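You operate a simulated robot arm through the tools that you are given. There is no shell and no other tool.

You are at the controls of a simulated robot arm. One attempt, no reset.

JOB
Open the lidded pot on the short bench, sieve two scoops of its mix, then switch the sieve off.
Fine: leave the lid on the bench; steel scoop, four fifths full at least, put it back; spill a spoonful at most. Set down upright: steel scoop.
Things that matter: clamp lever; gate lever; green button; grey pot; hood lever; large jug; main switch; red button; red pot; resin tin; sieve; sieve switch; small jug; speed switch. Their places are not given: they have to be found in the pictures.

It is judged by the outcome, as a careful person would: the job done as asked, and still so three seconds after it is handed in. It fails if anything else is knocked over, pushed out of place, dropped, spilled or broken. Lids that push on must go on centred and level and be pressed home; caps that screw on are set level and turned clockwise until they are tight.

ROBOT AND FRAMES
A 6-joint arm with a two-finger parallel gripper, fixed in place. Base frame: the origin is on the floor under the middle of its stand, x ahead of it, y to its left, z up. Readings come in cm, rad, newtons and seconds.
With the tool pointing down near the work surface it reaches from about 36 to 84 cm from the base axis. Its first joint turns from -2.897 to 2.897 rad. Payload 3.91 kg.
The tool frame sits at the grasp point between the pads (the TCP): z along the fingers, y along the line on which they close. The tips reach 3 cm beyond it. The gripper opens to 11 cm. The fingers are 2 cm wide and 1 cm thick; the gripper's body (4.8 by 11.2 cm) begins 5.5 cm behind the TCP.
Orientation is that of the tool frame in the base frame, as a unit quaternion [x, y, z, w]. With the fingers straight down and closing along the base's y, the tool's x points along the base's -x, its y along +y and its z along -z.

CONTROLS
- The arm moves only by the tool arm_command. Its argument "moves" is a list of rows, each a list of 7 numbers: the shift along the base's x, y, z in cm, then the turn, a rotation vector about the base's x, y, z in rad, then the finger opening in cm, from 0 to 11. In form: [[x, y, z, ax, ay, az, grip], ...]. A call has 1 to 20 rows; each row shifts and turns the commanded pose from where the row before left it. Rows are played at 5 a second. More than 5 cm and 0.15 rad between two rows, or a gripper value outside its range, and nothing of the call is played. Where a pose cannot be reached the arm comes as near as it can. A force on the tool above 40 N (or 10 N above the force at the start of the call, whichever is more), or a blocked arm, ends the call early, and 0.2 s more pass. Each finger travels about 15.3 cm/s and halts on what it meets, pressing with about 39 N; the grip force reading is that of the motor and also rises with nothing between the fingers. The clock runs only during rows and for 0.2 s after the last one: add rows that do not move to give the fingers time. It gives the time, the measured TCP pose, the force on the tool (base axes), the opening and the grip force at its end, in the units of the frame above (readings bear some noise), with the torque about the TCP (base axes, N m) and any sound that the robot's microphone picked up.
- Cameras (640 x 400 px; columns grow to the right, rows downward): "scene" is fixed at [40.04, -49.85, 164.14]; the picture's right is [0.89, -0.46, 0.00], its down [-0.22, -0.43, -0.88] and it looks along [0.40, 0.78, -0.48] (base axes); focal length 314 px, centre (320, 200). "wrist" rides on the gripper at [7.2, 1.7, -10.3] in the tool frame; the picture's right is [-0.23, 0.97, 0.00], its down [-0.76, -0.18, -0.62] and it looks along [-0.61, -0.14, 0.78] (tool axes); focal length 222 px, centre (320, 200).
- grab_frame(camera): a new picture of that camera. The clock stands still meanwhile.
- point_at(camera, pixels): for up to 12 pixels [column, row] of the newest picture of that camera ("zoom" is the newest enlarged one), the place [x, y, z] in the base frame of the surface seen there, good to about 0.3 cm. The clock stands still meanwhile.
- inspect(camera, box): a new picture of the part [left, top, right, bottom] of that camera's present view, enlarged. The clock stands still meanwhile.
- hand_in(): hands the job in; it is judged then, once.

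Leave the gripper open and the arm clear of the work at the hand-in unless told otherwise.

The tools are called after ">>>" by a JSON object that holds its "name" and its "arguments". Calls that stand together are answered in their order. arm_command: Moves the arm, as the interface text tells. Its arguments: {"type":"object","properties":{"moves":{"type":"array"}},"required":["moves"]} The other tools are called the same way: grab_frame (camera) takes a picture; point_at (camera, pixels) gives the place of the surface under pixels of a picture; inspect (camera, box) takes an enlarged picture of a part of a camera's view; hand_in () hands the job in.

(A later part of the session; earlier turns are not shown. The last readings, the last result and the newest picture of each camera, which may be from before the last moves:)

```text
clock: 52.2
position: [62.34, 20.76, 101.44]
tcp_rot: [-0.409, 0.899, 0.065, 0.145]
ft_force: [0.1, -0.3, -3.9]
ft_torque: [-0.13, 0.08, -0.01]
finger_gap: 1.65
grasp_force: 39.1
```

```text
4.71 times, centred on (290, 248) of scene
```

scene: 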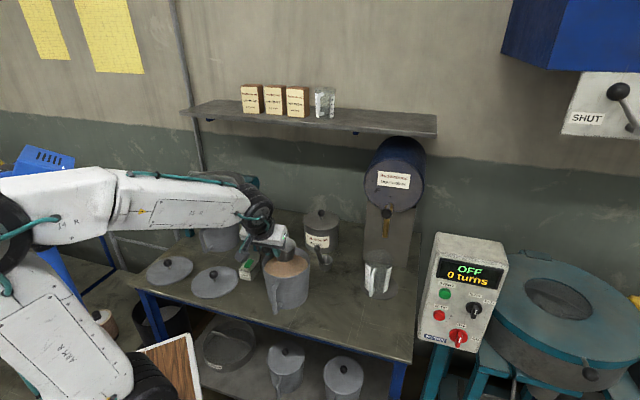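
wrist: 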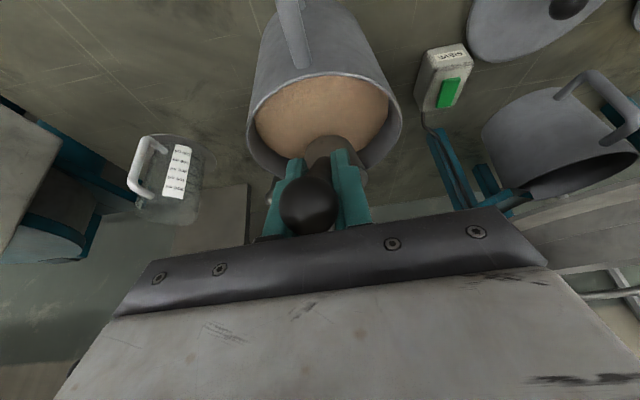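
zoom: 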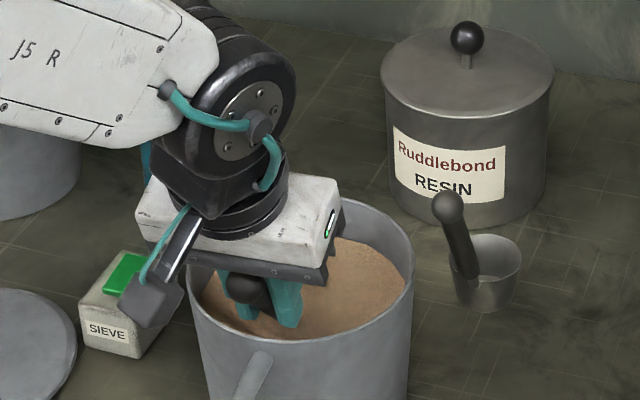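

The weight reading rose (−3.9 N). I lift it out and level it.

>>> {"name": "arm_command", "arguments": {"moves": [[0, 0, 0.6, 0, 0, 0, 0.6], [0, 0, 0.6, 0, 0, 0, 0.6], [0, 0, 0.6, 0, 0, 0, 0.6], [0, 0, 0.6, 0, 0, 0, 0.6], [-0.125, -0.143, 0.6, 0.0226, -0.0197, 0, 0.6], [-0.125, -0.143, 0.6, 0.0226, -0.0197, 0, 0.6], [-0.125, -0.143, 0.6, 0.0226, -0.0197, 0, 0.6], [-0.125, -0.143, 0.6, 0.0226, -0.0197, 0, 0.6], [0, 0, 0.8, 0, 0, 0, 0.6], [0, 0, 0.8, 0, 0, 0, 0.6], [0, 0, 0, 0, 0, 0, 0.6]]}}

>>> {"name": "inspect", "arguments": {"camera": "scene", "box": [280, 232, 330, 268]}}

>>> {"name": "inspect", "arguments": {"camera": "scene", "box": [250, 205, 330, 290]}}

```text
clock: 54.6
position: [61.87, 20.11, 107.84]
tcp_rot: [-0.404, 0.889, 0.09, 0.197]
ft_force: [0.0, -0.3, -2.4]
ft_torque: [-0.16, 0.13, 0.0]
finger_gap: 1.6
grasp_force: 38.7
```

```text
11.11 times, centred on (305, 250) of scene
```

zoom: 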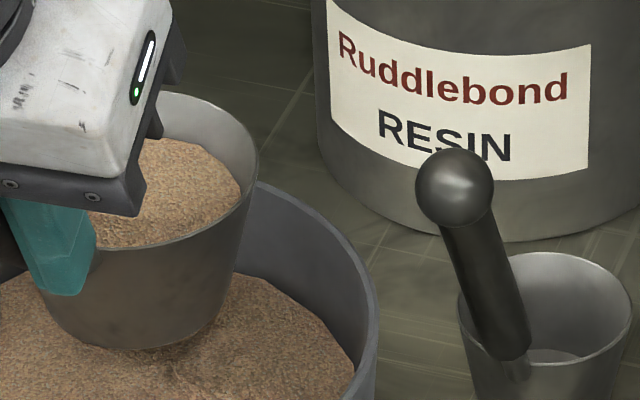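

```text
4.71 times, centred on (290, 248) of scene
```

zoom: 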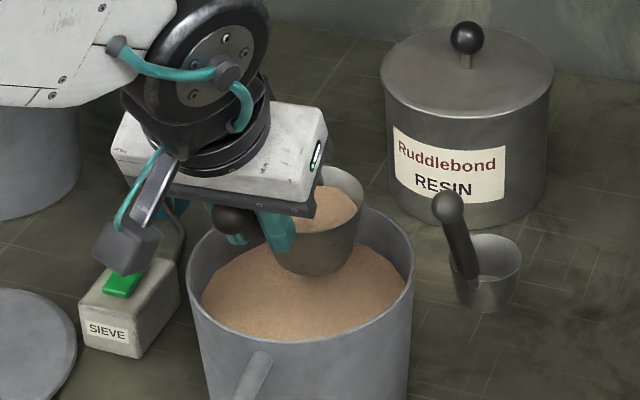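

Now brown mix fills the cup higher. I measure its surface against the rim.

>>> {"name": "inspect", "arguments": {"camera": "scene", "box": [280, 232, 330, 268]}}

>>> {"name": "point_at", "arguments": {"camera": "zoom", "pixels": [[170, 220], [200, 180], [150, 240], [190, 225], [225, 195], [257, 160], [180, 97], [240, 130], [200, 235], [165, 180], [120, 245], [165, 145]]}}

```text
11.11 times, centred on (305, 250) of scene
```

zoom: 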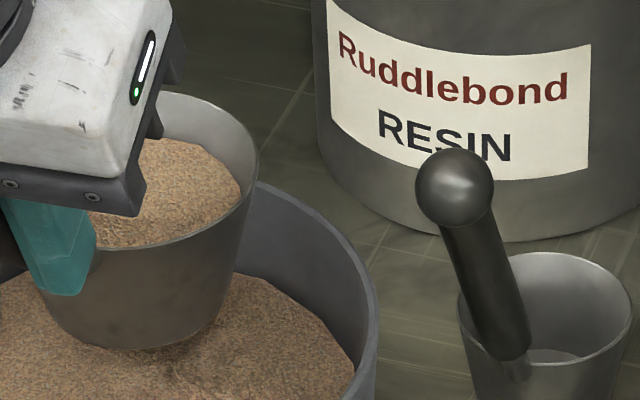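

```text
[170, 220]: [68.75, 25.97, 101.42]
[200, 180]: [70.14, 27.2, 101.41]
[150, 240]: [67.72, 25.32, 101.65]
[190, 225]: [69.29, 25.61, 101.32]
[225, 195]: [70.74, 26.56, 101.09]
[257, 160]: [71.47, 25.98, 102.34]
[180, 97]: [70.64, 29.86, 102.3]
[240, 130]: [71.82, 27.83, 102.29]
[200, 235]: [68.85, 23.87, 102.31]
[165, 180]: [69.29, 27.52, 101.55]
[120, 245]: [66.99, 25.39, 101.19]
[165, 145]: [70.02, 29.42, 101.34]
```

The surface is ~0.9 cm below the rim (about three quarters). I want more: I check the mix level in the pot, then dip once more, keeping the cup level while it comes out.

>>> {"name": "grab_frame", "arguments": {"camera": "wrist"}}

>>> {"name": "point_at", "arguments": {"camera": "wrist", "pixels": [[280, 120], [320, 105], [360, 115], [375, 140], [300, 140], [340, 90], [320, 130], [270, 140], [315, 145], [330, 150]]}}

>>> {"name": "point_at", "arguments": {"camera": "scene", "pixels": [[278, 262], [285, 270], [295, 272], [305, 265], [310, 260], [300, 268], [270, 268], [290, 277]]}}

```text
taken
```

wrist: 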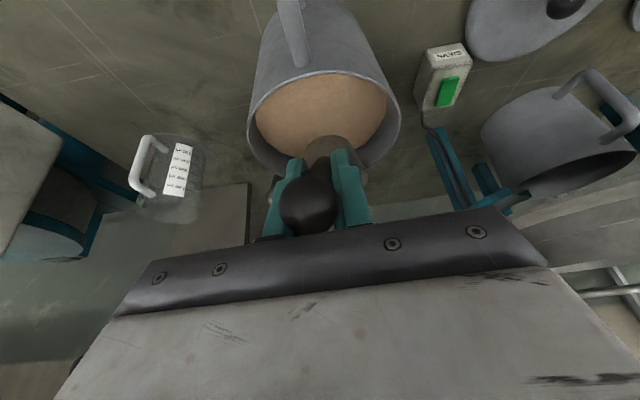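

```text
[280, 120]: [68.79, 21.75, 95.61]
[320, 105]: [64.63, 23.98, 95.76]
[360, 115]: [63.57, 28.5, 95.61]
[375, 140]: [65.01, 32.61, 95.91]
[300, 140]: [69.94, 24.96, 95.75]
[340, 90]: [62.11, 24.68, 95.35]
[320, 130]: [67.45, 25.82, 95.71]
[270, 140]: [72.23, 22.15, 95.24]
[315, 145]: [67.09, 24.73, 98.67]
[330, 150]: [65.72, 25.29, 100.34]
```

```text
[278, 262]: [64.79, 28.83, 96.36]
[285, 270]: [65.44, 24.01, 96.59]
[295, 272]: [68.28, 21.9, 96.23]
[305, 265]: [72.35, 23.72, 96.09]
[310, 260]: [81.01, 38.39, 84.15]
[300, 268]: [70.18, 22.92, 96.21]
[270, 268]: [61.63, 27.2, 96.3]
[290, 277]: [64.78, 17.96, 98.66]
```

Mix stands at z≈95.7. Third dip: slightly tilted in, level under the surface, dwell, then straight up level.

>>> {"name": "arm_command", "arguments": {"moves": [[0.12, 0.137, -1.04, -0.0251, 0.0219, 0, 0.6], [0.12, 0.137, -1.04, -0.0251, 0.0219, 0, 0.6], [0.12, 0.137, -1.04, -0.0251, 0.0219, 0, 0.6], [0.12, 0.137, -1.04, -0.0251, 0.0219, 0, 0.6], [0.12, 0.137, -1.04, -0.0251, 0.0219, 0, 0.6], [0.12, 0.137, -1.04, -0.0251, 0.0219, 0, 0.6], [0, 0, 0, 0, 0, 0, 0.6], [-0.089, -0.102, -0.35, 0.0377, -0.0329, 0, 0.6], [-0.089, -0.102, -0.35, 0.0377, -0.0329, 0, 0.6], [-0.089, -0.102, -0.35, 0.0377, -0.0329, 0, 0.6], [-0.089, -0.102, -0.35, 0.0377, -0.0329, 0, 0.6], [0, 0, 0, 0, 0, 0, 0.6], [0, 0, 0, 0, 0, 0, 0.6], [0, 0, 0, 0, 0, 0, 0.6], [0, 0, 0, 0, 0, 0, 0.6], [0, 0, 0, 0, 0, 0, 0.6], [0, 0, 0, 0, 0, 0, 0.6], [0, 0, 0, 0, 0, 0, 0.6]]}}

>>> {"name": "inspect", "arguments": {"camera": "scene", "box": [250, 205, 330, 290]}}

```text
clock: 58.4
position: [62.05, 20.69, 100.19]
tcp_rot: [-0.404, 0.889, 0.09, 0.198]
ft_force: [-0.4, -1.3, -2.8]
ft_torque: [-0.16, 0.17, -0.04]
finger_gap: 1.63
grasp_force: 39.1
```

```text
4.71 times, centred on (290, 248) of scene
```

zoom: 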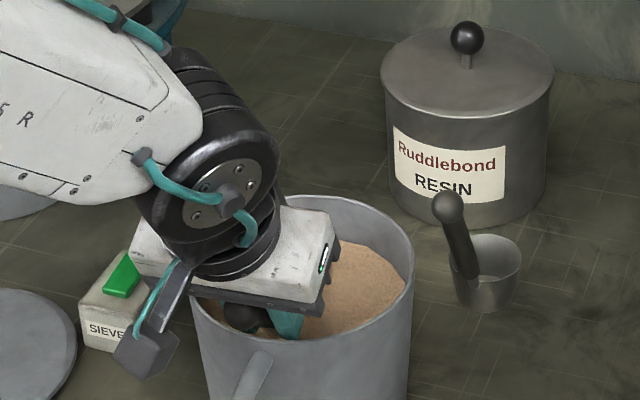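

Level and submerged. I lift straight up slowly, staying level.

>>> {"name": "arm_command", "arguments": {"moves": [[0, 0, 0.5, 0, 0, 0, 0.6], [0, 0, 0.5, 0, 0, 0, 0.6], [0, 0, 0.5, 0, 0, 0, 0.6], [0, 0, 0.5, 0, 0, 0, 0.6], [0, 0, 0.5, 0, 0, 0, 0.6], [0, 0, 0.5, 0, 0, 0, 0.6], [0, 0, 0.5, 0, 0, 0, 0.6], [0, 0, 0.6, 0, 0, 0, 0.6], [0, 0, 0.7, 0, 0, 0, 0.6], [0, 0, 0.8, 0, 0, 0, 0.6], [0, 0, 0.9, 0, 0, 0, 0.6], [0, 0, 0.9, 0, 0, 0, 0.6], [0, 0, 0, 0, 0, 0, 0.6]]}}

>>> {"name": "inspect", "arguments": {"camera": "scene", "box": [280, 232, 330, 268]}}

>>> {"name": "point_at", "arguments": {"camera": "zoom", "pixels": [[170, 220], [200, 180], [150, 240], [190, 225], [225, 195], [257, 160], [180, 97], [240, 130], [200, 235], [165, 180], [120, 245], [165, 145]]}}

```text
clock: 61.2
position: [62.1, 20.61, 107.56]
tcp_rot: [-0.404, 0.888, 0.09, 0.199]
ft_force: [-0.6, 0.6, -3.5]
ft_torque: [-0.18, 0.18, -0.01]
finger_gap: 1.63
grasp_force: 38.4
```

```text
11.11 times, centred on (305, 250) of scene
```

zoom: 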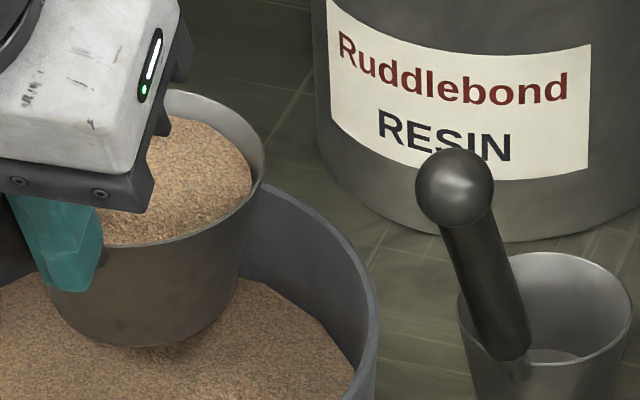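

```text
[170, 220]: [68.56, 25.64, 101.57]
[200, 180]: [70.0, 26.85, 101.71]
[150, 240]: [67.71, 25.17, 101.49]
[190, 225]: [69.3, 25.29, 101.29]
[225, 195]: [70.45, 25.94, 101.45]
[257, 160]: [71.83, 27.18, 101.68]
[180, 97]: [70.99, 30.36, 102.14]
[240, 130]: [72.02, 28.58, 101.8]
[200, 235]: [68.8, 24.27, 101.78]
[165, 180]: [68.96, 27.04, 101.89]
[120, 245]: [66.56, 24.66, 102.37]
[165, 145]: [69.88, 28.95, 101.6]
```

The cup is now practically full (surface at the rim, slightly mounded). I raise it straight up, smoothly, above the height of the sieve.

>>> {"name": "arm_command", "arguments": {"moves": [[0, 0, 0.5, 0, 0, 0, 0.6], [0, 0, 1, 0, 0, 0, 0.6], [0, 0, 1.5, 0, 0, 0, 0.6], [0, 0, 2, 0, 0, 0, 0.6], [0, 0, 2, 0, 0, 0, 0.6], [0, 0, 2, 0, 0, 0, 0.6], [0, 0, 2, 0, 0, 0, 0.6], [0, 0, 2, 0, 0, 0, 0.6], [0, 0, 1.7, 0, 0, 0, 0.6], [0, 0, 1, 0, 0, 0, 0.6], [0, 0, 0.5, 0, 0, 0, 0.6], [0, 0, 0, 0, 0, 0, 0.6]]}}

>>> {"name": "inspect", "arguments": {"camera": "scene", "box": [240, 170, 340, 290]}}

```text
clock: 63.8
position: [62.1, 20.67, 123.97]
tcp_rot: [-0.404, 0.889, 0.09, 0.197]
ft_force: [-0.5, 0.1, -2.1]
ft_torque: [-0.14, 0.11, 0.02]
finger_gap: 1.61
grasp_force: 39.2
```

```text
3.33 times, centred on (290, 230) of scene
```

zoom: 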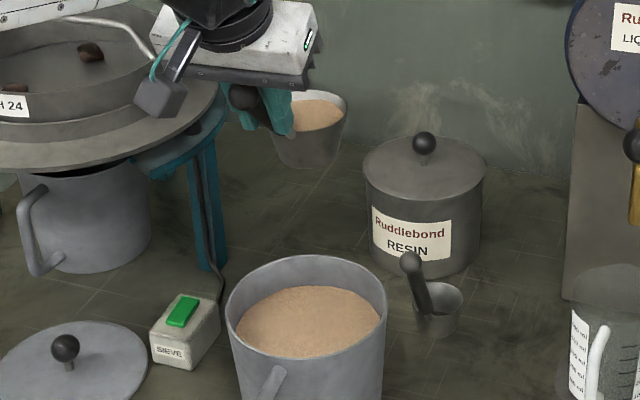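

Nothing fell beside the pot. Now a smooth level carry to the sieve's front.

>>> {"name": "arm_command", "arguments": {"moves": [[-0.432, 0.674, 0, 0, 0, 0, 0.6], [-0.864, 1.347, 0, 0, 0, 0, 0.6], [-1.296, 2.021, 0, 0, 0, 0, 0.6], [-1.48, 2.307, 0, 0, 0, 0, 0.6], [-1.48, 2.307, 0, 0, 0, 0, 0.6], [-1.48, 2.307, 0, 0, 0, 0, 0.6], [-1.48, 2.307, 0, 0, 0, 0, 0.6], [-1.48, 2.307, 0, 0, 0, 0, 0.6], [-1.48, 2.307, 0, 0, 0, 0, 0.6], [-1.48, 2.307, 0, 0, 0, 0, 0.6], [-1.48, 2.307, 0, 0, 0, 0, 0.6], [-1.48, 2.307, 0, 0, 0, 0, 0.6], [-1.48, 2.307, 0, 0, 0, 0, 0.6], [-1.48, 2.307, 0, 0, 0, 0, 0.6], [-1.48, 2.307, 0, 0, 0, 0, 0.6], [-1.296, 2.021, 0, 0, 0, 0, 0.6], [-0.864, 1.347, 0, 0, 0, 0, 0.6], [-0.432, 0.674, 0, 0, 0, 0, 0.6], [0, 0, 0, 0, 0, 0, 0.6]]}}

>>> {"name": "grab_frame", "arguments": {"camera": "scene"}}

>>> {"name": "inspect", "arguments": {"camera": "scene", "box": [150, 130, 290, 250]}}

>>> {"name": "grab_frame", "arguments": {"camera": "wrist"}}

```text
clock: 67.8
position: [39.14, 56.52, 123.76]
tcp_rot: [-0.403, 0.889, 0.09, 0.198]
ft_force: [-1.0, 0.1, -2.5]
ft_torque: [-0.2, 0.16, 0.03]
finger_gap: 1.63
grasp_force: 39.4
```

```text
taken
```

scene: 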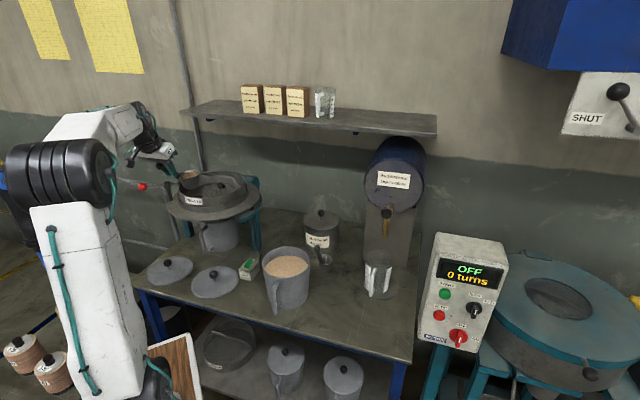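

```text
3.33 times, centred on (220, 190) of scene
```

zoom: 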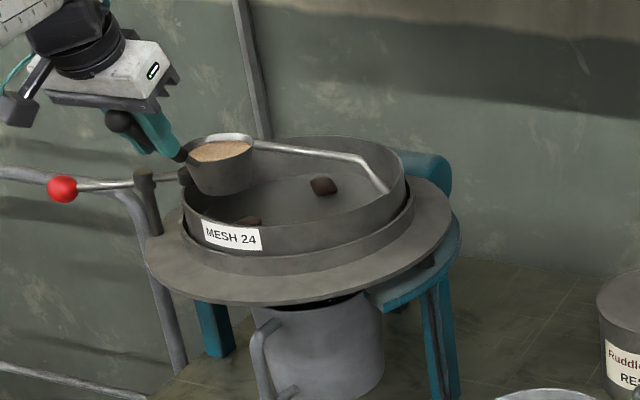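

```text
taken
```

wrist: 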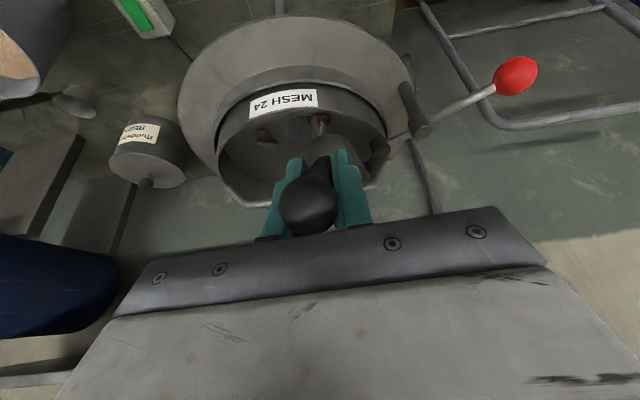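

The scoop is over the sieve's front left. I verify the cup's position before tipping.

>>> {"name": "inspect", "arguments": {"camera": "scene", "box": [180, 160, 230, 200]}}

>>> {"name": "point_at", "arguments": {"camera": "zoom", "pixels": [[180, 85], [240, 110], [140, 130], [200, 135], [200, 110], [120, 100], [280, 120], [200, 190], [90, 150], [330, 110], [190, 230], [100, 160]]}}

```text
10.00 times, centred on (205, 180) of scene
```

zoom: 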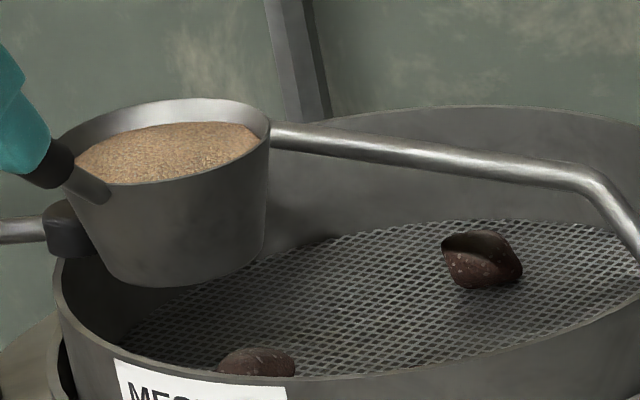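

```text
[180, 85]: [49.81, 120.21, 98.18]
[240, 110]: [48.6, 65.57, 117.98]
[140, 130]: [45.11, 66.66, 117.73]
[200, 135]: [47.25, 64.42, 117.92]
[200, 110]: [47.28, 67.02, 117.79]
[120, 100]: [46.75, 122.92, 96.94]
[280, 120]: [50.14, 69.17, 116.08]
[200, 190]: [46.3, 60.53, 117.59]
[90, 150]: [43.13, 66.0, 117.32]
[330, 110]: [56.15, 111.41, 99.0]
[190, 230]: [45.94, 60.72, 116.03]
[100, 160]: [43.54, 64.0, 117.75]
```

The cup is full to the brim and over the mesh. I lower it a bit and start rolling it to the right about its lip, first part.

>>> {"name": "arm_command", "arguments": {"moves": [[0.2, -0.18, -1, 0, 0, 0, 0.6], [0.2, -0.18, -1, 0, 0, 0, 0.6], [0.2, -0.17, -1, 0, 0, 0, 0.6], [0, 0, 0, 0, 0, 0, 0.6], [0.684, -0.596, 0.47, 0.0985, 0.113, 0, 0.6], [0.73, -0.636, 0.33, 0.0985, 0.113, 0, 0.6], [0.759, -0.662, 0.18, 0.0985, 0.113, 0, 0.6], [0, 0, 0, 0, 0, 0, 0.6]]}}

>>> {"name": "inspect", "arguments": {"camera": "scene", "box": [150, 130, 270, 230]}}

>>> {"name": "inspect", "arguments": {"camera": "scene", "box": [180, 155, 240, 205]}}

```text
clock: 69.6
position: [41.88, 54.17, 121.79]
tcp_rot: [-0.35, 0.886, 0.287, 0.103]
ft_force: [0.1, 0.6, -2.9]
ft_torque: [-0.27, 0.1, -0.02]
finger_gap: 1.63
grasp_force: 39.1
```

```text
4.00 times, centred on (210, 180) of scene
```

zoom: 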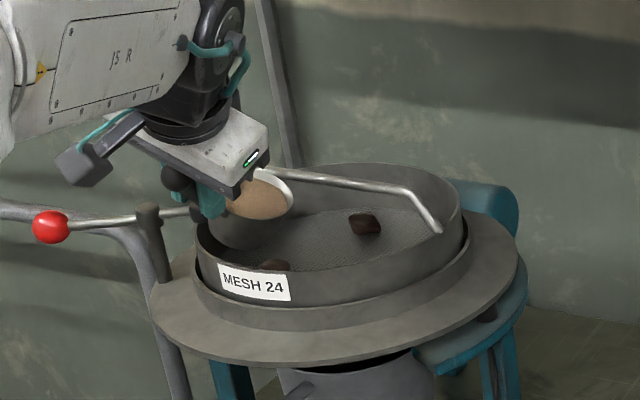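

```text
8.00 times, centred on (210, 180) of scene
```

zoom: 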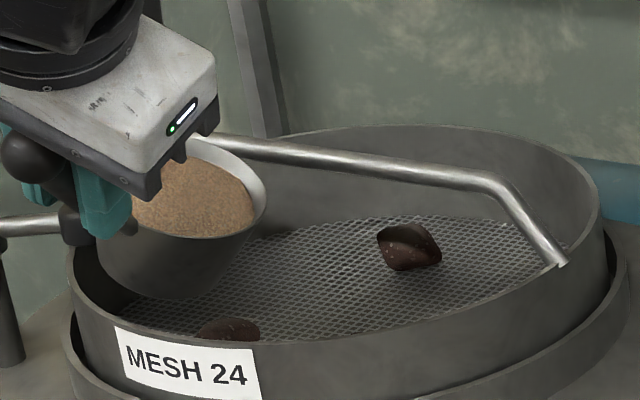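

The roll works; the mix still holds. I continue rolling in steps.

>>> {"name": "arm_command", "arguments": {"moves": [[0.771, -0.671, 0.0, 0.0985, 0.113, 0, 0.6], [0.765, -0.667, -0.2, 0.0985, 0.113, 0, 0.6], [0.743, -0.648, -0.3, 0.0985, 0.113, 0, 0.6], [0.705, -0.614, -0.45, 0.0985, 0.113, 0, 0.6], [0, 0, 0, 0, 0, 0, 0.6]]}}

>>> {"name": "inspect", "arguments": {"camera": "scene", "box": [150, 130, 270, 230]}}

>>> {"name": "inspect", "arguments": {"camera": "scene", "box": [180, 155, 240, 205]}}

```text
clock: 70.8
position: [44.9, 51.37, 120.81]
tcp_rot: [-0.25, 0.815, 0.522, -0.031]
ft_force: [0.2, -0.1, -1.6]
ft_torque: [-0.25, 0.0, -0.01]
finger_gap: 1.61
grasp_force: 39.2
```

```text
4.00 times, centred on (210, 180) of scene
```

zoom: 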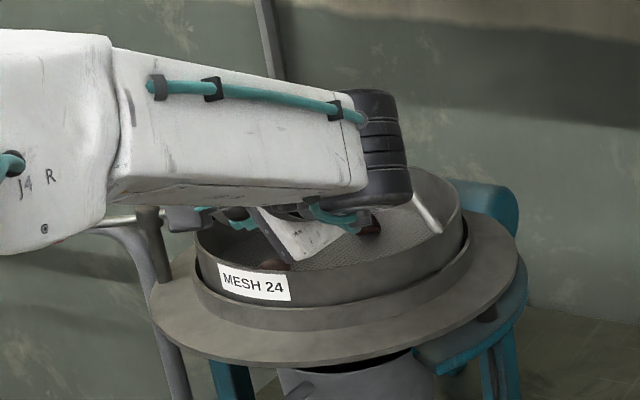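

```text
8.00 times, centred on (210, 180) of scene
```

zoom: 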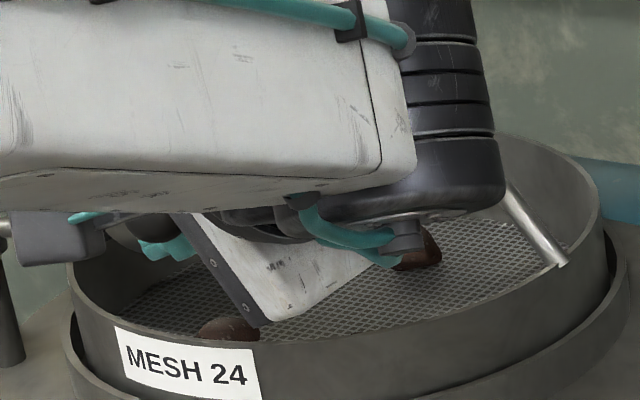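

The arm now hides the cup in the scene view; I look with the wrist camera.

>>> {"name": "grab_frame", "arguments": {"camera": "wrist"}}

>>> {"name": "inspect", "arguments": {"camera": "wrist", "box": [220, 60, 440, 220]}}

```text
taken
```

wrist: 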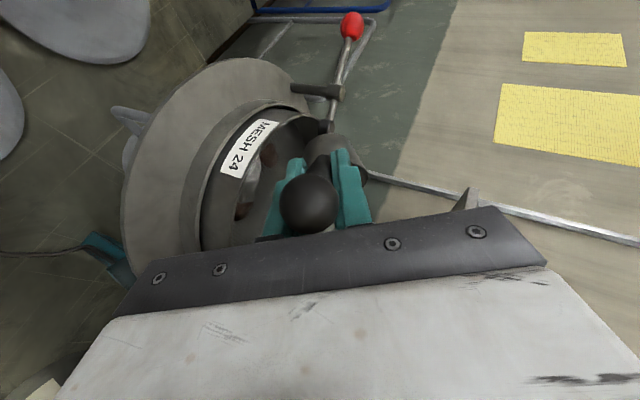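

```text
2.50 times, centred on (330, 140) of wrist
```

zoom: 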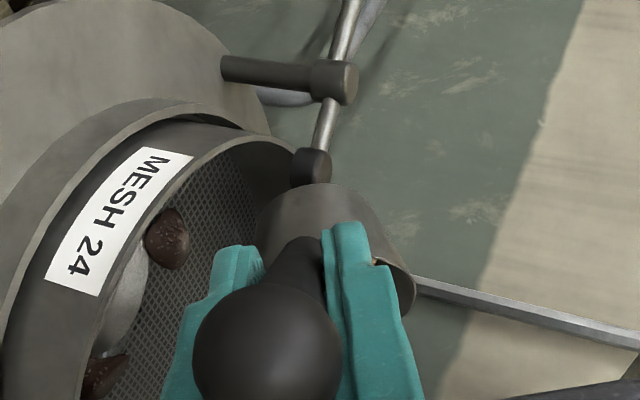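

A small pile begins on the mesh near the label. I continue rolling to tip everything out.

>>> {"name": "arm_command", "arguments": {"moves": [[0.649, -0.566, -0.55, 0.0985, 0.113, 0, 0.6], [0.581, -0.506, -0.67, 0.0985, 0.113, 0, 0.6], [0.498, -0.434, -0.78, 0.0985, 0.113, 0, 0.6], [0, 0, 0, 0, 0, 0, 0.6], [0.404, -0.352, -0.8, 0.0985, 0.113, 0, 0.6], [0.301, -0.262, -0.8, 0.0985, 0.113, 0, 0.6], [0, 0, 0, 0, 0, 0, 0.6]]}}

>>> {"name": "grab_frame", "arguments": {"camera": "wrist"}}

>>> {"name": "grab_frame", "arguments": {"camera": "scene"}}

```text
clock: 72.4
position: [47.46, 49.18, 117.19]
tcp_rot: [-0.096, 0.624, 0.751, -0.193]
ft_force: [-0.3, -0.1, -2.0]
ft_torque: [-0.14, 0.01, -0.01]
finger_gap: 1.63
grasp_force: 39.3
```

```text
taken
```

wrist: 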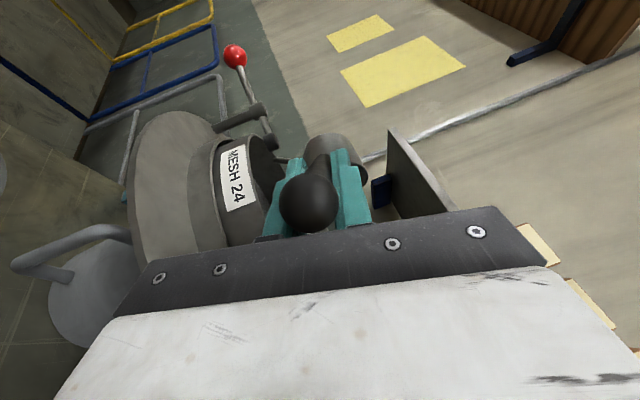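

```text
taken
```

scene: 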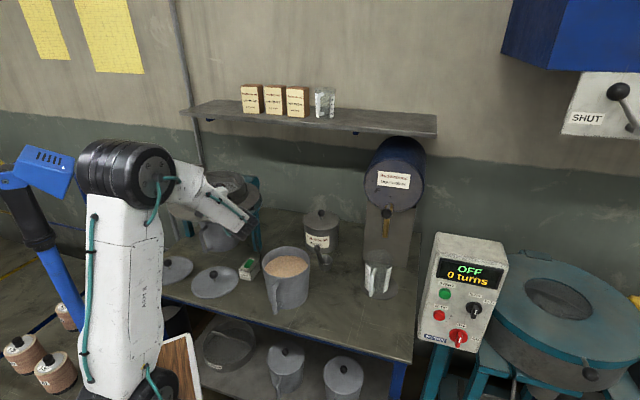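

Rolled to about 103°. I go on to ~130° and dwell so that everything falls out.

>>> {"name": "arm_command", "arguments": {"moves": [[0.192, -0.168, -0.8, 0.0985, 0.113, 0, 0.6], [0.078, -0.068, -0.8, 0.0985, 0.113, 0, 0.6], [-0.041, 0.035, -0.8, 0.0985, 0.113, 0, 0.6], [0, 0, 0, 0, 0, 0, 0.6], [0, 0, 0, 0, 0, 0, 0.6], [0, 0, 0, 0, 0, 0, 0.6]]}}

>>> {"name": "grab_frame", "arguments": {"camera": "wrist"}}

>>> {"name": "inspect", "arguments": {"camera": "scene", "box": [150, 150, 290, 260]}}

```text
clock: 73.8
position: [47.58, 49.11, 114.92]
tcp_rot: [0.004, 0.465, 0.84, -0.278]
ft_force: [0.4, -0.2, -2.0]
ft_torque: [-0.11, 0.03, -0.02]
finger_gap: 1.62
grasp_force: 38.0
```

```text
taken
```

wrist: 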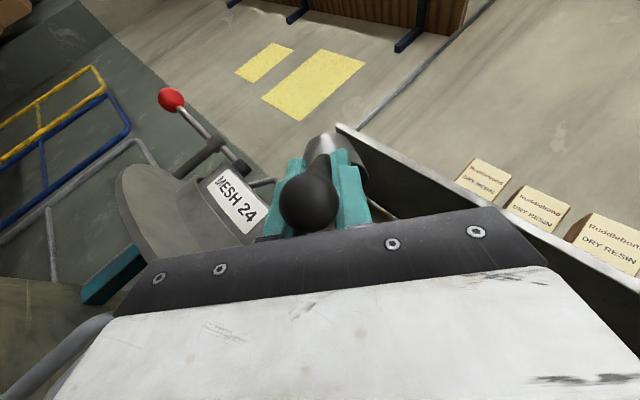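

```text
3.64 times, centred on (220, 205) of scene
```

zoom: 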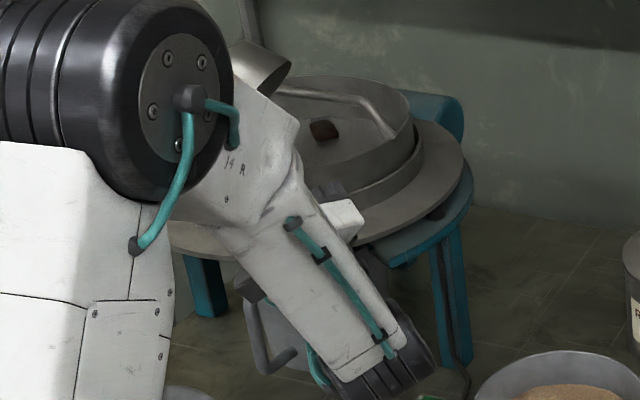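

The cup is turned over above the mesh. I give a tiny shake, then roll back upright along the same path.

>>> {"name": "arm_command", "arguments": {"moves": [[0, 0, 0.3, 0, 0, 0, 0.6], [0, 0, -0.3, 0, 0, 0, 0.6], [0, 0, 0.3, 0, 0, 0, 0.6], [0, 0, -0.3, 0, 0, 0, 0.6], [0, 0, 0, 0, 0, 0, 0.6], [0.041, -0.035, 0.8, -0.0985, -0.113, 0, 0.6], [-0.078, 0.068, 0.8, -0.0985, -0.113, 0, 0.6], [-0.192, 0.168, 0.8, -0.0985, -0.113, 0, 0.6], [-0.301, 0.262, 0.8, -0.0985, -0.113, 0, 0.6], [-0.404, 0.352, 0.8, -0.0985, -0.113, 0, 0.6], [-0.498, 0.434, 0.78, -0.0985, -0.113, 0, 0.6], [-0.581, 0.506, 0.67, -0.0985, -0.113, 0, 0.6], [-0.649, 0.566, 0.55, -0.0985, -0.113, 0, 0.6], [-0.705, 0.614, 0.45, -0.0985, -0.113, 0, 0.6], [-0.743, 0.648, 0.3, -0.0985, -0.113, 0, 0.6], [-0.765, 0.667, 0.2, -0.0985, -0.113, 0, 0.6], [-0.771, 0.671, 0.0, -0.0985, -0.113, 0, 0.6], [-0.759, 0.662, -0.18, -0.0985, -0.113, 0, 0.6], [-0.73, 0.636, -0.33, -0.0985, -0.113, 0, 0.6], [-0.684, 0.596, -0.47, -0.0985, -0.113, 0, 0.6]]}}

>>> {"name": "grab_frame", "arguments": {"camera": "scene"}}

>>> {"name": "inspect", "arguments": {"camera": "scene", "box": [150, 150, 270, 230]}}

>>> {"name": "inspect", "arguments": {"camera": "scene", "box": [180, 155, 240, 205]}}

```text
clock: 78.0
position: [39.79, 55.93, 120.84]
tcp_rot: [-0.403, 0.889, 0.089, 0.199]
ft_force: [-0.1, 0.1, -0.6]
ft_torque: [-0.06, 0.08, 0.02]
finger_gap: 1.61
grasp_force: 39.0
```

```text
taken
```

scene: 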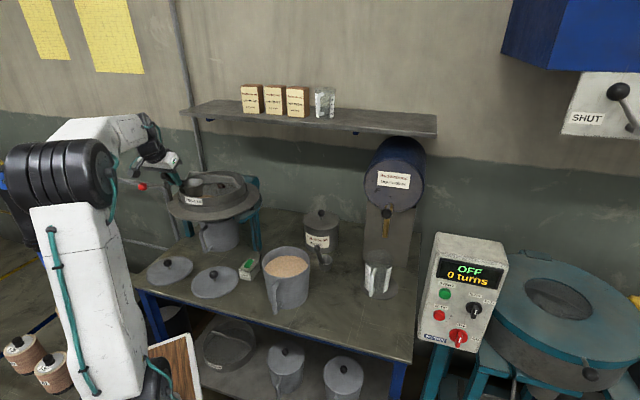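

```text
5.00 times, centred on (210, 190) of scene
```

zoom: 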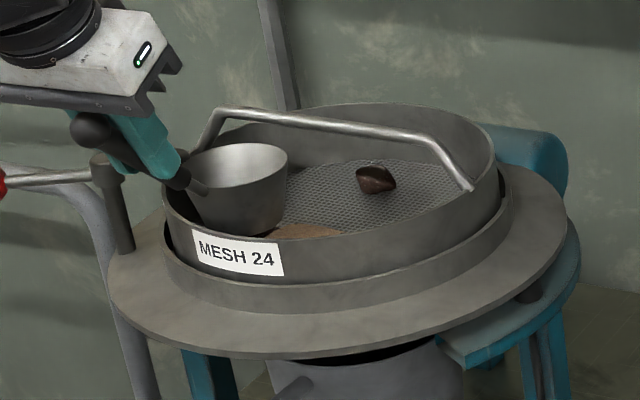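

```text
8.00 times, centred on (210, 180) of scene
```

zoom: 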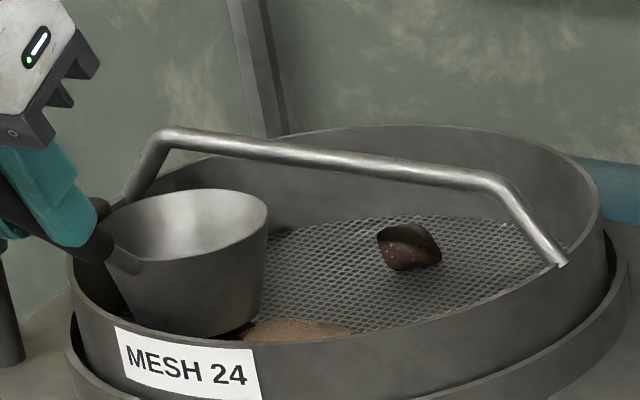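

First scoop delivered: pile on the mesh, cup empty, no spill seen. I rise and go back over the pot.

>>> {"name": "arm_command", "arguments": {"moves": [[0, 0, 1.5, 0, 0, 0, 0.6], [0, 0, 1.7, 0, 0, 0, 0.6], [0.85, -1.57, 0, 0, 0, 0, 0.6], [1.69, -3.14, 0, 0, 0, 0, 0.6], [1.69, -3.14, 0, 0, 0, 0, 0.6], [1.69, -3.14, 0, 0, 0, 0, 0.6], [1.69, -3.14, 0, 0, 0, 0, 0.6], [1.69, -3.14, 0, 0, 0, 0, 0.6], [1.69, -3.14, 0, 0, 0, 0, 0.6], [1.69, -3.14, 0, 0, 0, 0, 0.6], [1.69, -3.14, 0, 0, 0, 0, 0.6], [1.69, -3.14, 0, 0, 0, 0, 0.6], [1.69, -3.14, 0, 0, 0, 0, 0.6], [1.69, -3.14, 0, 0, 0, 0, 0.6], [0.85, -1.57, 0, 0, 0, 0, 0.6], [0, 0, -3, 0, 0, 0, 0.6], [0, 0, -3.5, 0, 0, 0, 0.6], [0, 0, -3.5, 0, 0, 0, 0.6], [0, 0, -3, 0, 0, 0, 0.6], [0, 0, 0, 0, 0, 0, 0.6]]}}

>>> {"name": "inspect", "arguments": {"camera": "scene", "box": [240, 190, 350, 310]}}

>>> {"name": "grab_frame", "arguments": {"camera": "wrist"}}

>>> {"name": "inspect", "arguments": {"camera": "scene", "box": [150, 150, 270, 230]}}

```text
clock: 82.2
position: [60.14, 18.31, 111.04]
tcp_rot: [-0.403, 0.888, 0.089, 0.2]
ft_force: [-0.5, -0.6, -1.0]
ft_torque: [-0.1, 0.11, -0.01]
finger_gap: 1.64
grasp_force: 39.4
```

```text
3.33 times, centred on (295, 250) of scene
```

zoom: 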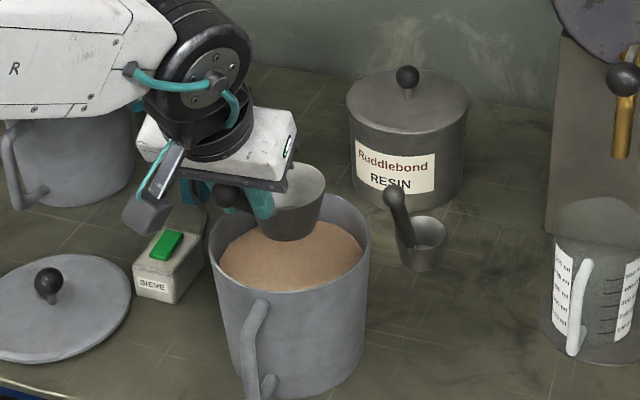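

```text
taken
```

wrist: 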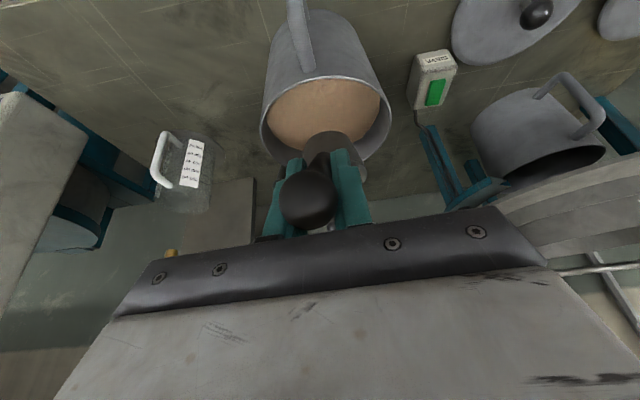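

```text
5.00 times, centred on (210, 190) of scene
```

zoom: 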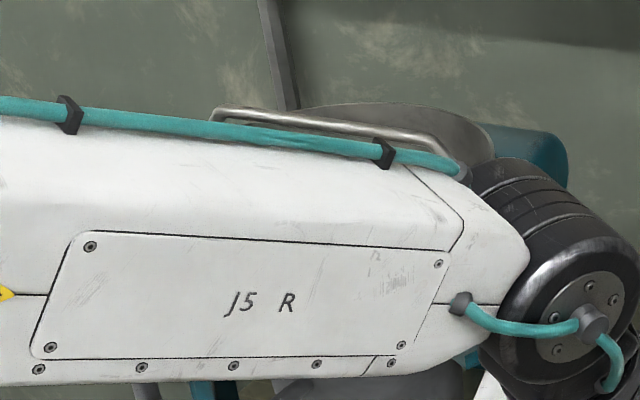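

Over the pot again. I measure the present mix level.

>>> {"name": "point_at", "arguments": {"camera": "wrist", "pixels": [[320, 105], [290, 120], [360, 105], [320, 125], [350, 125], [285, 135], [370, 120], [330, 95]]}}

>>> {"name": "point_at", "arguments": {"camera": "scene", "pixels": [[276, 264], [285, 270], [295, 268], [302, 262], [300, 270], [270, 266], [288, 262], [280, 258]]}}

```text
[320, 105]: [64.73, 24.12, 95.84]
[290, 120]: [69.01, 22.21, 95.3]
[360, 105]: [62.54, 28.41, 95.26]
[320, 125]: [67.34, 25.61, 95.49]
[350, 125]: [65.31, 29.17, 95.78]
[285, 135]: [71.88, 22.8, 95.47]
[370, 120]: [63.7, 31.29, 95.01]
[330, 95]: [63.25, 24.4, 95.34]
```

```text
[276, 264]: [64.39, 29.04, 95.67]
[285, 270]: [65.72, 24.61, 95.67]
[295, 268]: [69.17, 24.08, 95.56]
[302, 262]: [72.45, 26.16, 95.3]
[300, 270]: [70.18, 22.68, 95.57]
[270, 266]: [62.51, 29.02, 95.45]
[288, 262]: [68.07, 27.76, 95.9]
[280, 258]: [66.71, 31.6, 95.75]
```

Mix at z≈95.5. Second scooping: tilt forward over the mix and go down into it.

>>> {"name": "arm_command", "arguments": {"moves": [[0.576, 0.661, 0.287, -0.1131, 0.0985, 0, 0.6], [0.576, 0.661, 0.287, -0.1131, 0.0985, 0, 0.6], [0.576, 0.661, 0.287, -0.1131, 0.0985, 0, 0.6], [0, 0, -1.1, 0, 0, 0, 0.6], [0, 0, -1.11, 0, 0, 0, 0.6], [0, 0, -1.11, 0, 0, 0, 0.6], [0, 0, -1.11, 0, 0, 0, 0.6], [0, 0, -1.11, 0, 0, 0, 0.6], [0, 0, -1.11, 0, 0, 0, 0.6], [0, 0, -1.11, 0, 0, 0, 0.6], [0, 0, -1.11, 0, 0, 0, 0.6], [0, 0, 0, 0, 0, 0, 0.6], [0, 0, 0, 0, 0, 0, 0.6], [0, 0, 0, 0, 0, 0, 0.6], [0, 0, 0, 0, 0, 0, 0.6]]}}

>>> {"name": "inspect", "arguments": {"camera": "scene", "box": [250, 205, 330, 290]}}

```text
clock: 85.4
position: [61.81, 20.26, 103.03]
tcp_rot: [-0.414, 0.91, -0.003, -0.004]
ft_force: [0.0, -0.4, -0.7]
ft_torque: [-0.09, 0.03, -0.02]
finger_gap: 1.63
grasp_force: 39.3
```

```text
4.71 times, centred on (290, 248) of scene
```

zoom: 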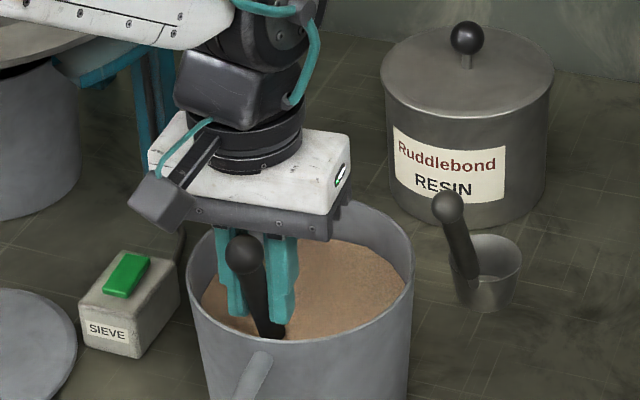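

Cup under the surface, tilted. Now forward and level in two steps, with pauses.

>>> {"name": "arm_command", "arguments": {"moves": [[0.141, 0.162, -0.403, 0.0471, -0.0411, 0, 0.6], [0.141, 0.162, -0.403, 0.0471, -0.0411, 0, 0.6], [0.141, 0.162, -0.403, 0.0471, -0.0411, 0, 0.6], [0.141, 0.162, -0.403, 0.0471, -0.0411, 0, 0.6], [0, 0, 0, 0, 0, 0, 0.6], [0, 0, 0, 0, 0, 0, 0.6], [0, 0, 0, 0, 0, 0, 0.6], [-0.072, -0.083, -0.373, 0.0377, -0.0329, 0, 0.6], [-0.072, -0.083, -0.373, 0.0377, -0.0329, 0, 0.6], [-0.072, -0.083, -0.373, 0.0377, -0.0329, 0, 0.6], [-0.072, -0.083, -0.373, 0.0377, -0.0329, 0, 0.6], [0, 0, 0, 0, 0, 0, 0.6], [0, 0, 0, 0, 0, 0, 0.6], [0, 0, 0, 0, 0, 0, 0.6], [0, 0, 0, 0, 0, 0, 0.6], [0, 0, 0, 0, 0, 0, 0.6], [0, 0, 0, 0, 0, 0, 0.6], [0, 0, 0, 0, 0, 0, 0.6], [0, 0, 0, 0, 0, 0, 0.6]]}}

>>> {"name": "inspect", "arguments": {"camera": "scene", "box": [250, 205, 330, 290]}}

```text
clock: 89.4
position: [62.11, 20.57, 99.91]
tcp_rot: [-0.404, 0.888, 0.09, 0.198]
ft_force: [2.0, 1.5, -1.0]
ft_torque: [-0.07, 0.12, -0.04]
finger_gap: 1.62
grasp_force: 38.9
```

```text
4.71 times, centred on (290, 248) of scene
```

zoom: 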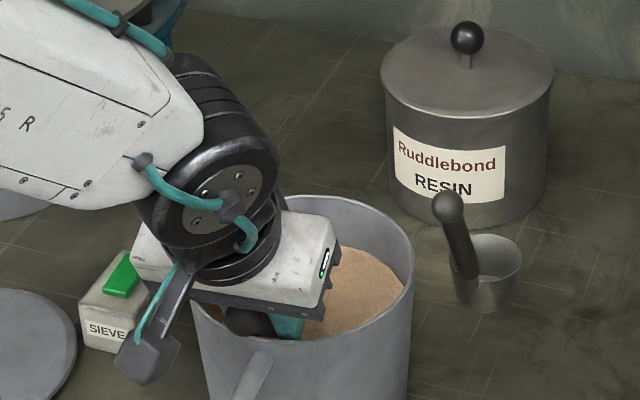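

Level and submerged. I lift straight up slowly.

>>> {"name": "arm_command", "arguments": {"moves": [[0, 0, 0.5, 0, 0, 0, 0.6], [0, 0, 0.5, 0, 0, 0, 0.6], [0, 0, 0.5, 0, 0, 0, 0.6], [0, 0, 0.5, 0, 0, 0, 0.6], [0, 0, 0.5, 0, 0, 0, 0.6], [0, 0, 0.5, 0, 0, 0, 0.6], [0, 0, 0.5, 0, 0, 0, 0.6], [0, 0, 0.6, 0, 0, 0, 0.6], [0, 0, 0.7, 0, 0, 0, 0.6], [0, 0, 0.8, 0, 0, 0, 0.6], [0, 0, 1.0, 0, 0, 0, 0.6], [0, 0, 1.0, 0, 0, 0, 0.6], [0, 0, 0, 0, 0, 0, 0.6]]}}

>>> {"name": "inspect", "arguments": {"camera": "scene", "box": [280, 232, 330, 268]}}

>>> {"name": "point_at", "arguments": {"camera": "zoom", "pixels": [[170, 220], [200, 180], [150, 240], [190, 225], [225, 195], [257, 160], [180, 97], [240, 130], [200, 235], [165, 180], [120, 230], [165, 145]]}}

```text
clock: 92.2
position: [62.05, 20.52, 107.49]
tcp_rot: [-0.404, 0.888, 0.09, 0.199]
ft_force: [-0.1, 0.1, -3.5]
ft_torque: [-0.16, 0.11, 0.0]
finger_gap: 1.62
grasp_force: 39.3
```

```text
11.11 times, centred on (305, 250) of scene
```

zoom: 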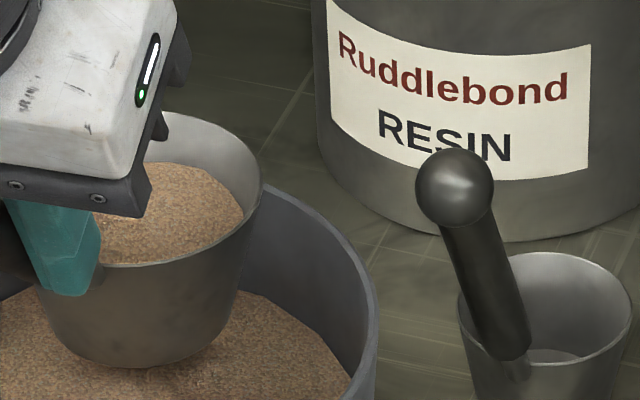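

```text
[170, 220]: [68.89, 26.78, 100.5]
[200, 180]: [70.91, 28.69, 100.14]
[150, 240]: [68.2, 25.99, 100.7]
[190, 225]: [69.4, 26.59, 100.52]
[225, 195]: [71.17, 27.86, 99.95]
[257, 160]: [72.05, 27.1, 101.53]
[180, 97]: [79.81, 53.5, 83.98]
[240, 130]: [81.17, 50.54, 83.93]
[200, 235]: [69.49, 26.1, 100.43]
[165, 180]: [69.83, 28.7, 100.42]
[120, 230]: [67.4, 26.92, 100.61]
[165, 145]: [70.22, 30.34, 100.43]
```

The cup sits a little lower in the picture than before; perhaps the scoop turned slightly in the grip. I check the rim's level and the knob in the wrist view.

>>> {"name": "inspect", "arguments": {"camera": "scene", "box": [280, 235, 312, 270]}}

>>> {"name": "point_at", "arguments": {"camera": "zoom", "pixels": [[330, 75], [380, 95], [410, 130], [410, 160], [395, 190], [360, 215], [310, 235], [270, 245], [300, 150], [340, 180], [250, 210], [380, 150]]}}

>>> {"name": "inspect", "arguments": {"camera": "wrist", "box": [220, 60, 420, 230]}}

```text
11.43 times, centred on (296, 252) of scene
```

zoom: 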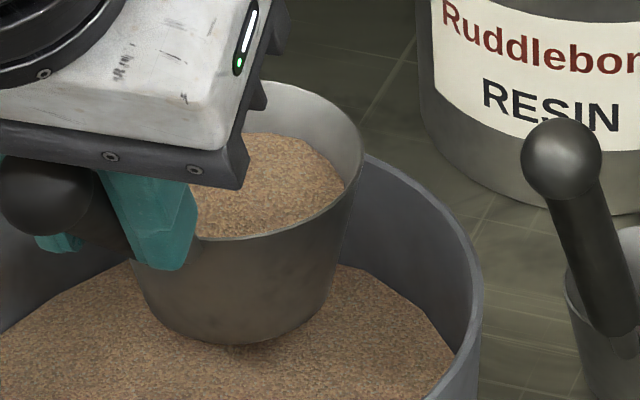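

```text
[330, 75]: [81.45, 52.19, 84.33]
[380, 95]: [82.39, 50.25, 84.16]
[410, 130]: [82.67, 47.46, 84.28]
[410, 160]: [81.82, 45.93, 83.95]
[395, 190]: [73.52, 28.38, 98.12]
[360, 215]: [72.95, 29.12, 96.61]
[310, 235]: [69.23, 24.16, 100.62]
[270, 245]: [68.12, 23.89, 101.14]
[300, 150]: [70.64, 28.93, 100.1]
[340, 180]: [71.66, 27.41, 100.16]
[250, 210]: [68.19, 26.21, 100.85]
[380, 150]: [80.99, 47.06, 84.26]
```

```text
2.35 times, centred on (320, 145) of wrist
```

zoom: 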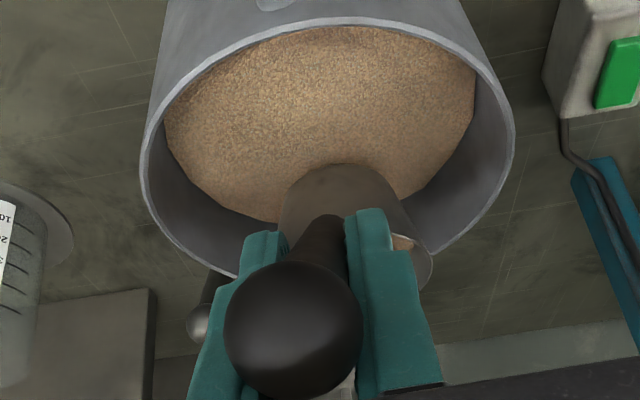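

The surface is ~0.8 cm below the rim (about three quarters), and the scoop is pitched forward by ~3° in the grip. I dip once more, not so close to the pot's rim, with longer dwell.

>>> {"name": "arm_command", "arguments": {"moves": [[0.105, 0.121, -1.115, -0.0189, 0.0164, 0, 0.6], [0.105, 0.121, -1.115, -0.0189, 0.0164, 0, 0.6], [0.105, 0.121, -1.115, -0.0189, 0.0164, 0, 0.6], [0.105, 0.121, -1.115, -0.0189, 0.0164, 0, 0.6], [0.105, 0.121, -1.115, -0.0189, 0.0164, 0, 0.6], [0.105, 0.121, -1.115, -0.0189, 0.0164, 0, 0.6], [0, 0, 0, 0, 0, 0, 0.6], [0, 0, 0, 0, 0, 0, 0.6], [-0.09, -0.103, -0.157, 0.0251, -0.0219, 0, 0.6], [-0.09, -0.103, -0.157, 0.0251, -0.0219, 0, 0.6], [-0.09, -0.103, -0.157, 0.0251, -0.0219, 0, 0.6], [0, 0, 0, 0, 0, 0, 0.6], [0, 0, 0, 0, 0, 0, 0.6], [0, 0, 0, 0, 0, 0, 0.6], [0, 0, 0, 0, 0, 0, 0.6], [0, 0, 0, 0, 0, 0, 0.6], [0, 0, 0, 0, 0, 0, 0.6], [0, 0, 0, 0, 0, 0, 0.6]]}}

>>> {"name": "inspect", "arguments": {"camera": "wrist", "box": [220, 60, 420, 230]}}

```text
clock: 96.0
position: [62.49, 20.85, 100.38]
tcp_rot: [-0.407, 0.893, 0.079, 0.176]
ft_force: [0.5, 0.1, -2.8]
ft_torque: [-0.15, 0.15, 0.01]
finger_gap: 1.62
grasp_force: 39.4
```

```text
2.35 times, centred on (320, 145) of wrist
```

zoom: 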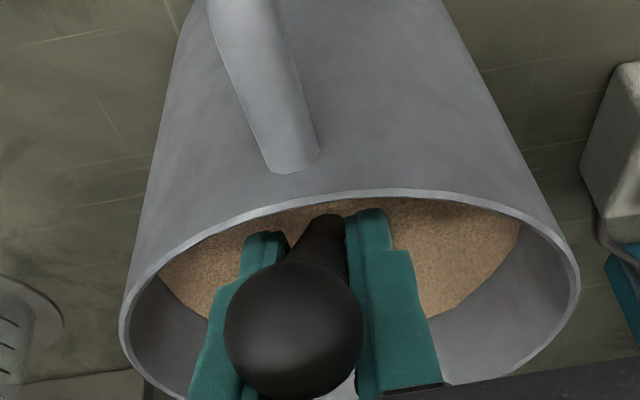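

Submerged, no contact with the pot. I bring it level as it comes up and lift slowly.

>>> {"name": "arm_command", "arguments": {"moves": [[-0.101, -0.116, 0.15, 0.0176, -0.0153, 0, 0.6], [-0.101, -0.116, 0.15, 0.0176, -0.0153, 0, 0.6], [-0.101, -0.116, 0.2, 0.0176, -0.0153, 0, 0.6], [0, 0, 0.2, 0.01, -0.0088, 0, 0.6], [0, 0, 0.4, 0.01, -0.0088, 0, 0.6], [0, 0, 0.5, 0, 0, 0, 0.6], [0, 0, 0.5, 0, 0, 0, 0.6], [0, 0, 0.5, 0, 0, 0, 0.6], [0, 0, 0.5, 0, 0, 0, 0.6], [0, 0, 0.5, 0, 0, 0, 0.6], [0, 0, 0.6, 0, 0, 0, 0.6], [0, 0, 0.7, 0, 0, 0, 0.6], [0, 0, 0.8, 0, 0, 0, 0.6], [0, 0, 0.9, 0, 0, 0, 0.6], [0, 0, 0.5, 0, 0, 0, 0.6], [0, 0, 0, 0, 0, 0, 0.6]]}}

>>> {"name": "inspect", "arguments": {"camera": "scene", "box": [280, 235, 312, 270]}}

>>> {"name": "inspect", "arguments": {"camera": "scene", "box": [250, 205, 330, 290]}}

```text
clock: 99.4
position: [62.14, 20.63, 107.45]
tcp_rot: [-0.402, 0.883, 0.099, 0.219]
ft_force: [0.4, -0.1, -3.9]
ft_torque: [-0.17, 0.16, 0.01]
finger_gap: 1.65
grasp_force: 38.7
```

```text
11.43 times, centred on (296, 252) of scene
```

zoom: 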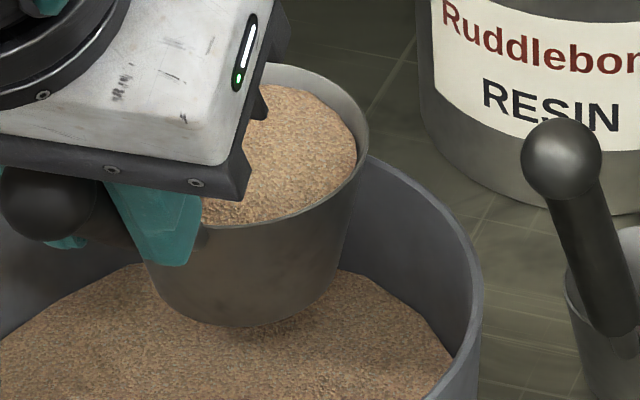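

```text
4.71 times, centred on (290, 248) of scene
```

zoom: 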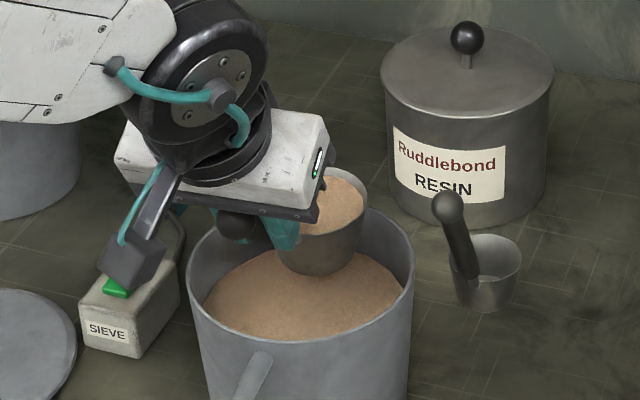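

That looks nearly full. I measure the surface and the rim.

>>> {"name": "inspect", "arguments": {"camera": "scene", "box": [280, 235, 312, 270]}}

>>> {"name": "point_at", "arguments": {"camera": "zoom", "pixels": [[300, 110], [320, 150], [280, 160], [250, 190], [290, 190], [340, 150], [366, 120], [355, 170], [330, 205], [280, 225], [220, 227], [300, 70]]}}

```text
11.43 times, centred on (296, 252) of scene
```

zoom: 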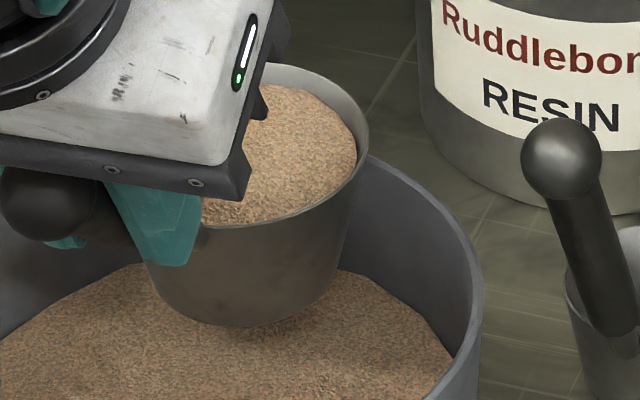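

```text
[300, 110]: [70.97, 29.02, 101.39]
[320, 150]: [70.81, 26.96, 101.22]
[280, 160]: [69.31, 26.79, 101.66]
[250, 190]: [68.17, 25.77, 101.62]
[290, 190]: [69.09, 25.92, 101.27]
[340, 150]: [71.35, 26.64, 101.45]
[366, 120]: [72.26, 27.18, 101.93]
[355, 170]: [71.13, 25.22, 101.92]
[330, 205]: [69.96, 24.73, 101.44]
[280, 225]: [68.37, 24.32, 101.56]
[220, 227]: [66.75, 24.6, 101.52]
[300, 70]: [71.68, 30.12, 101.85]
```

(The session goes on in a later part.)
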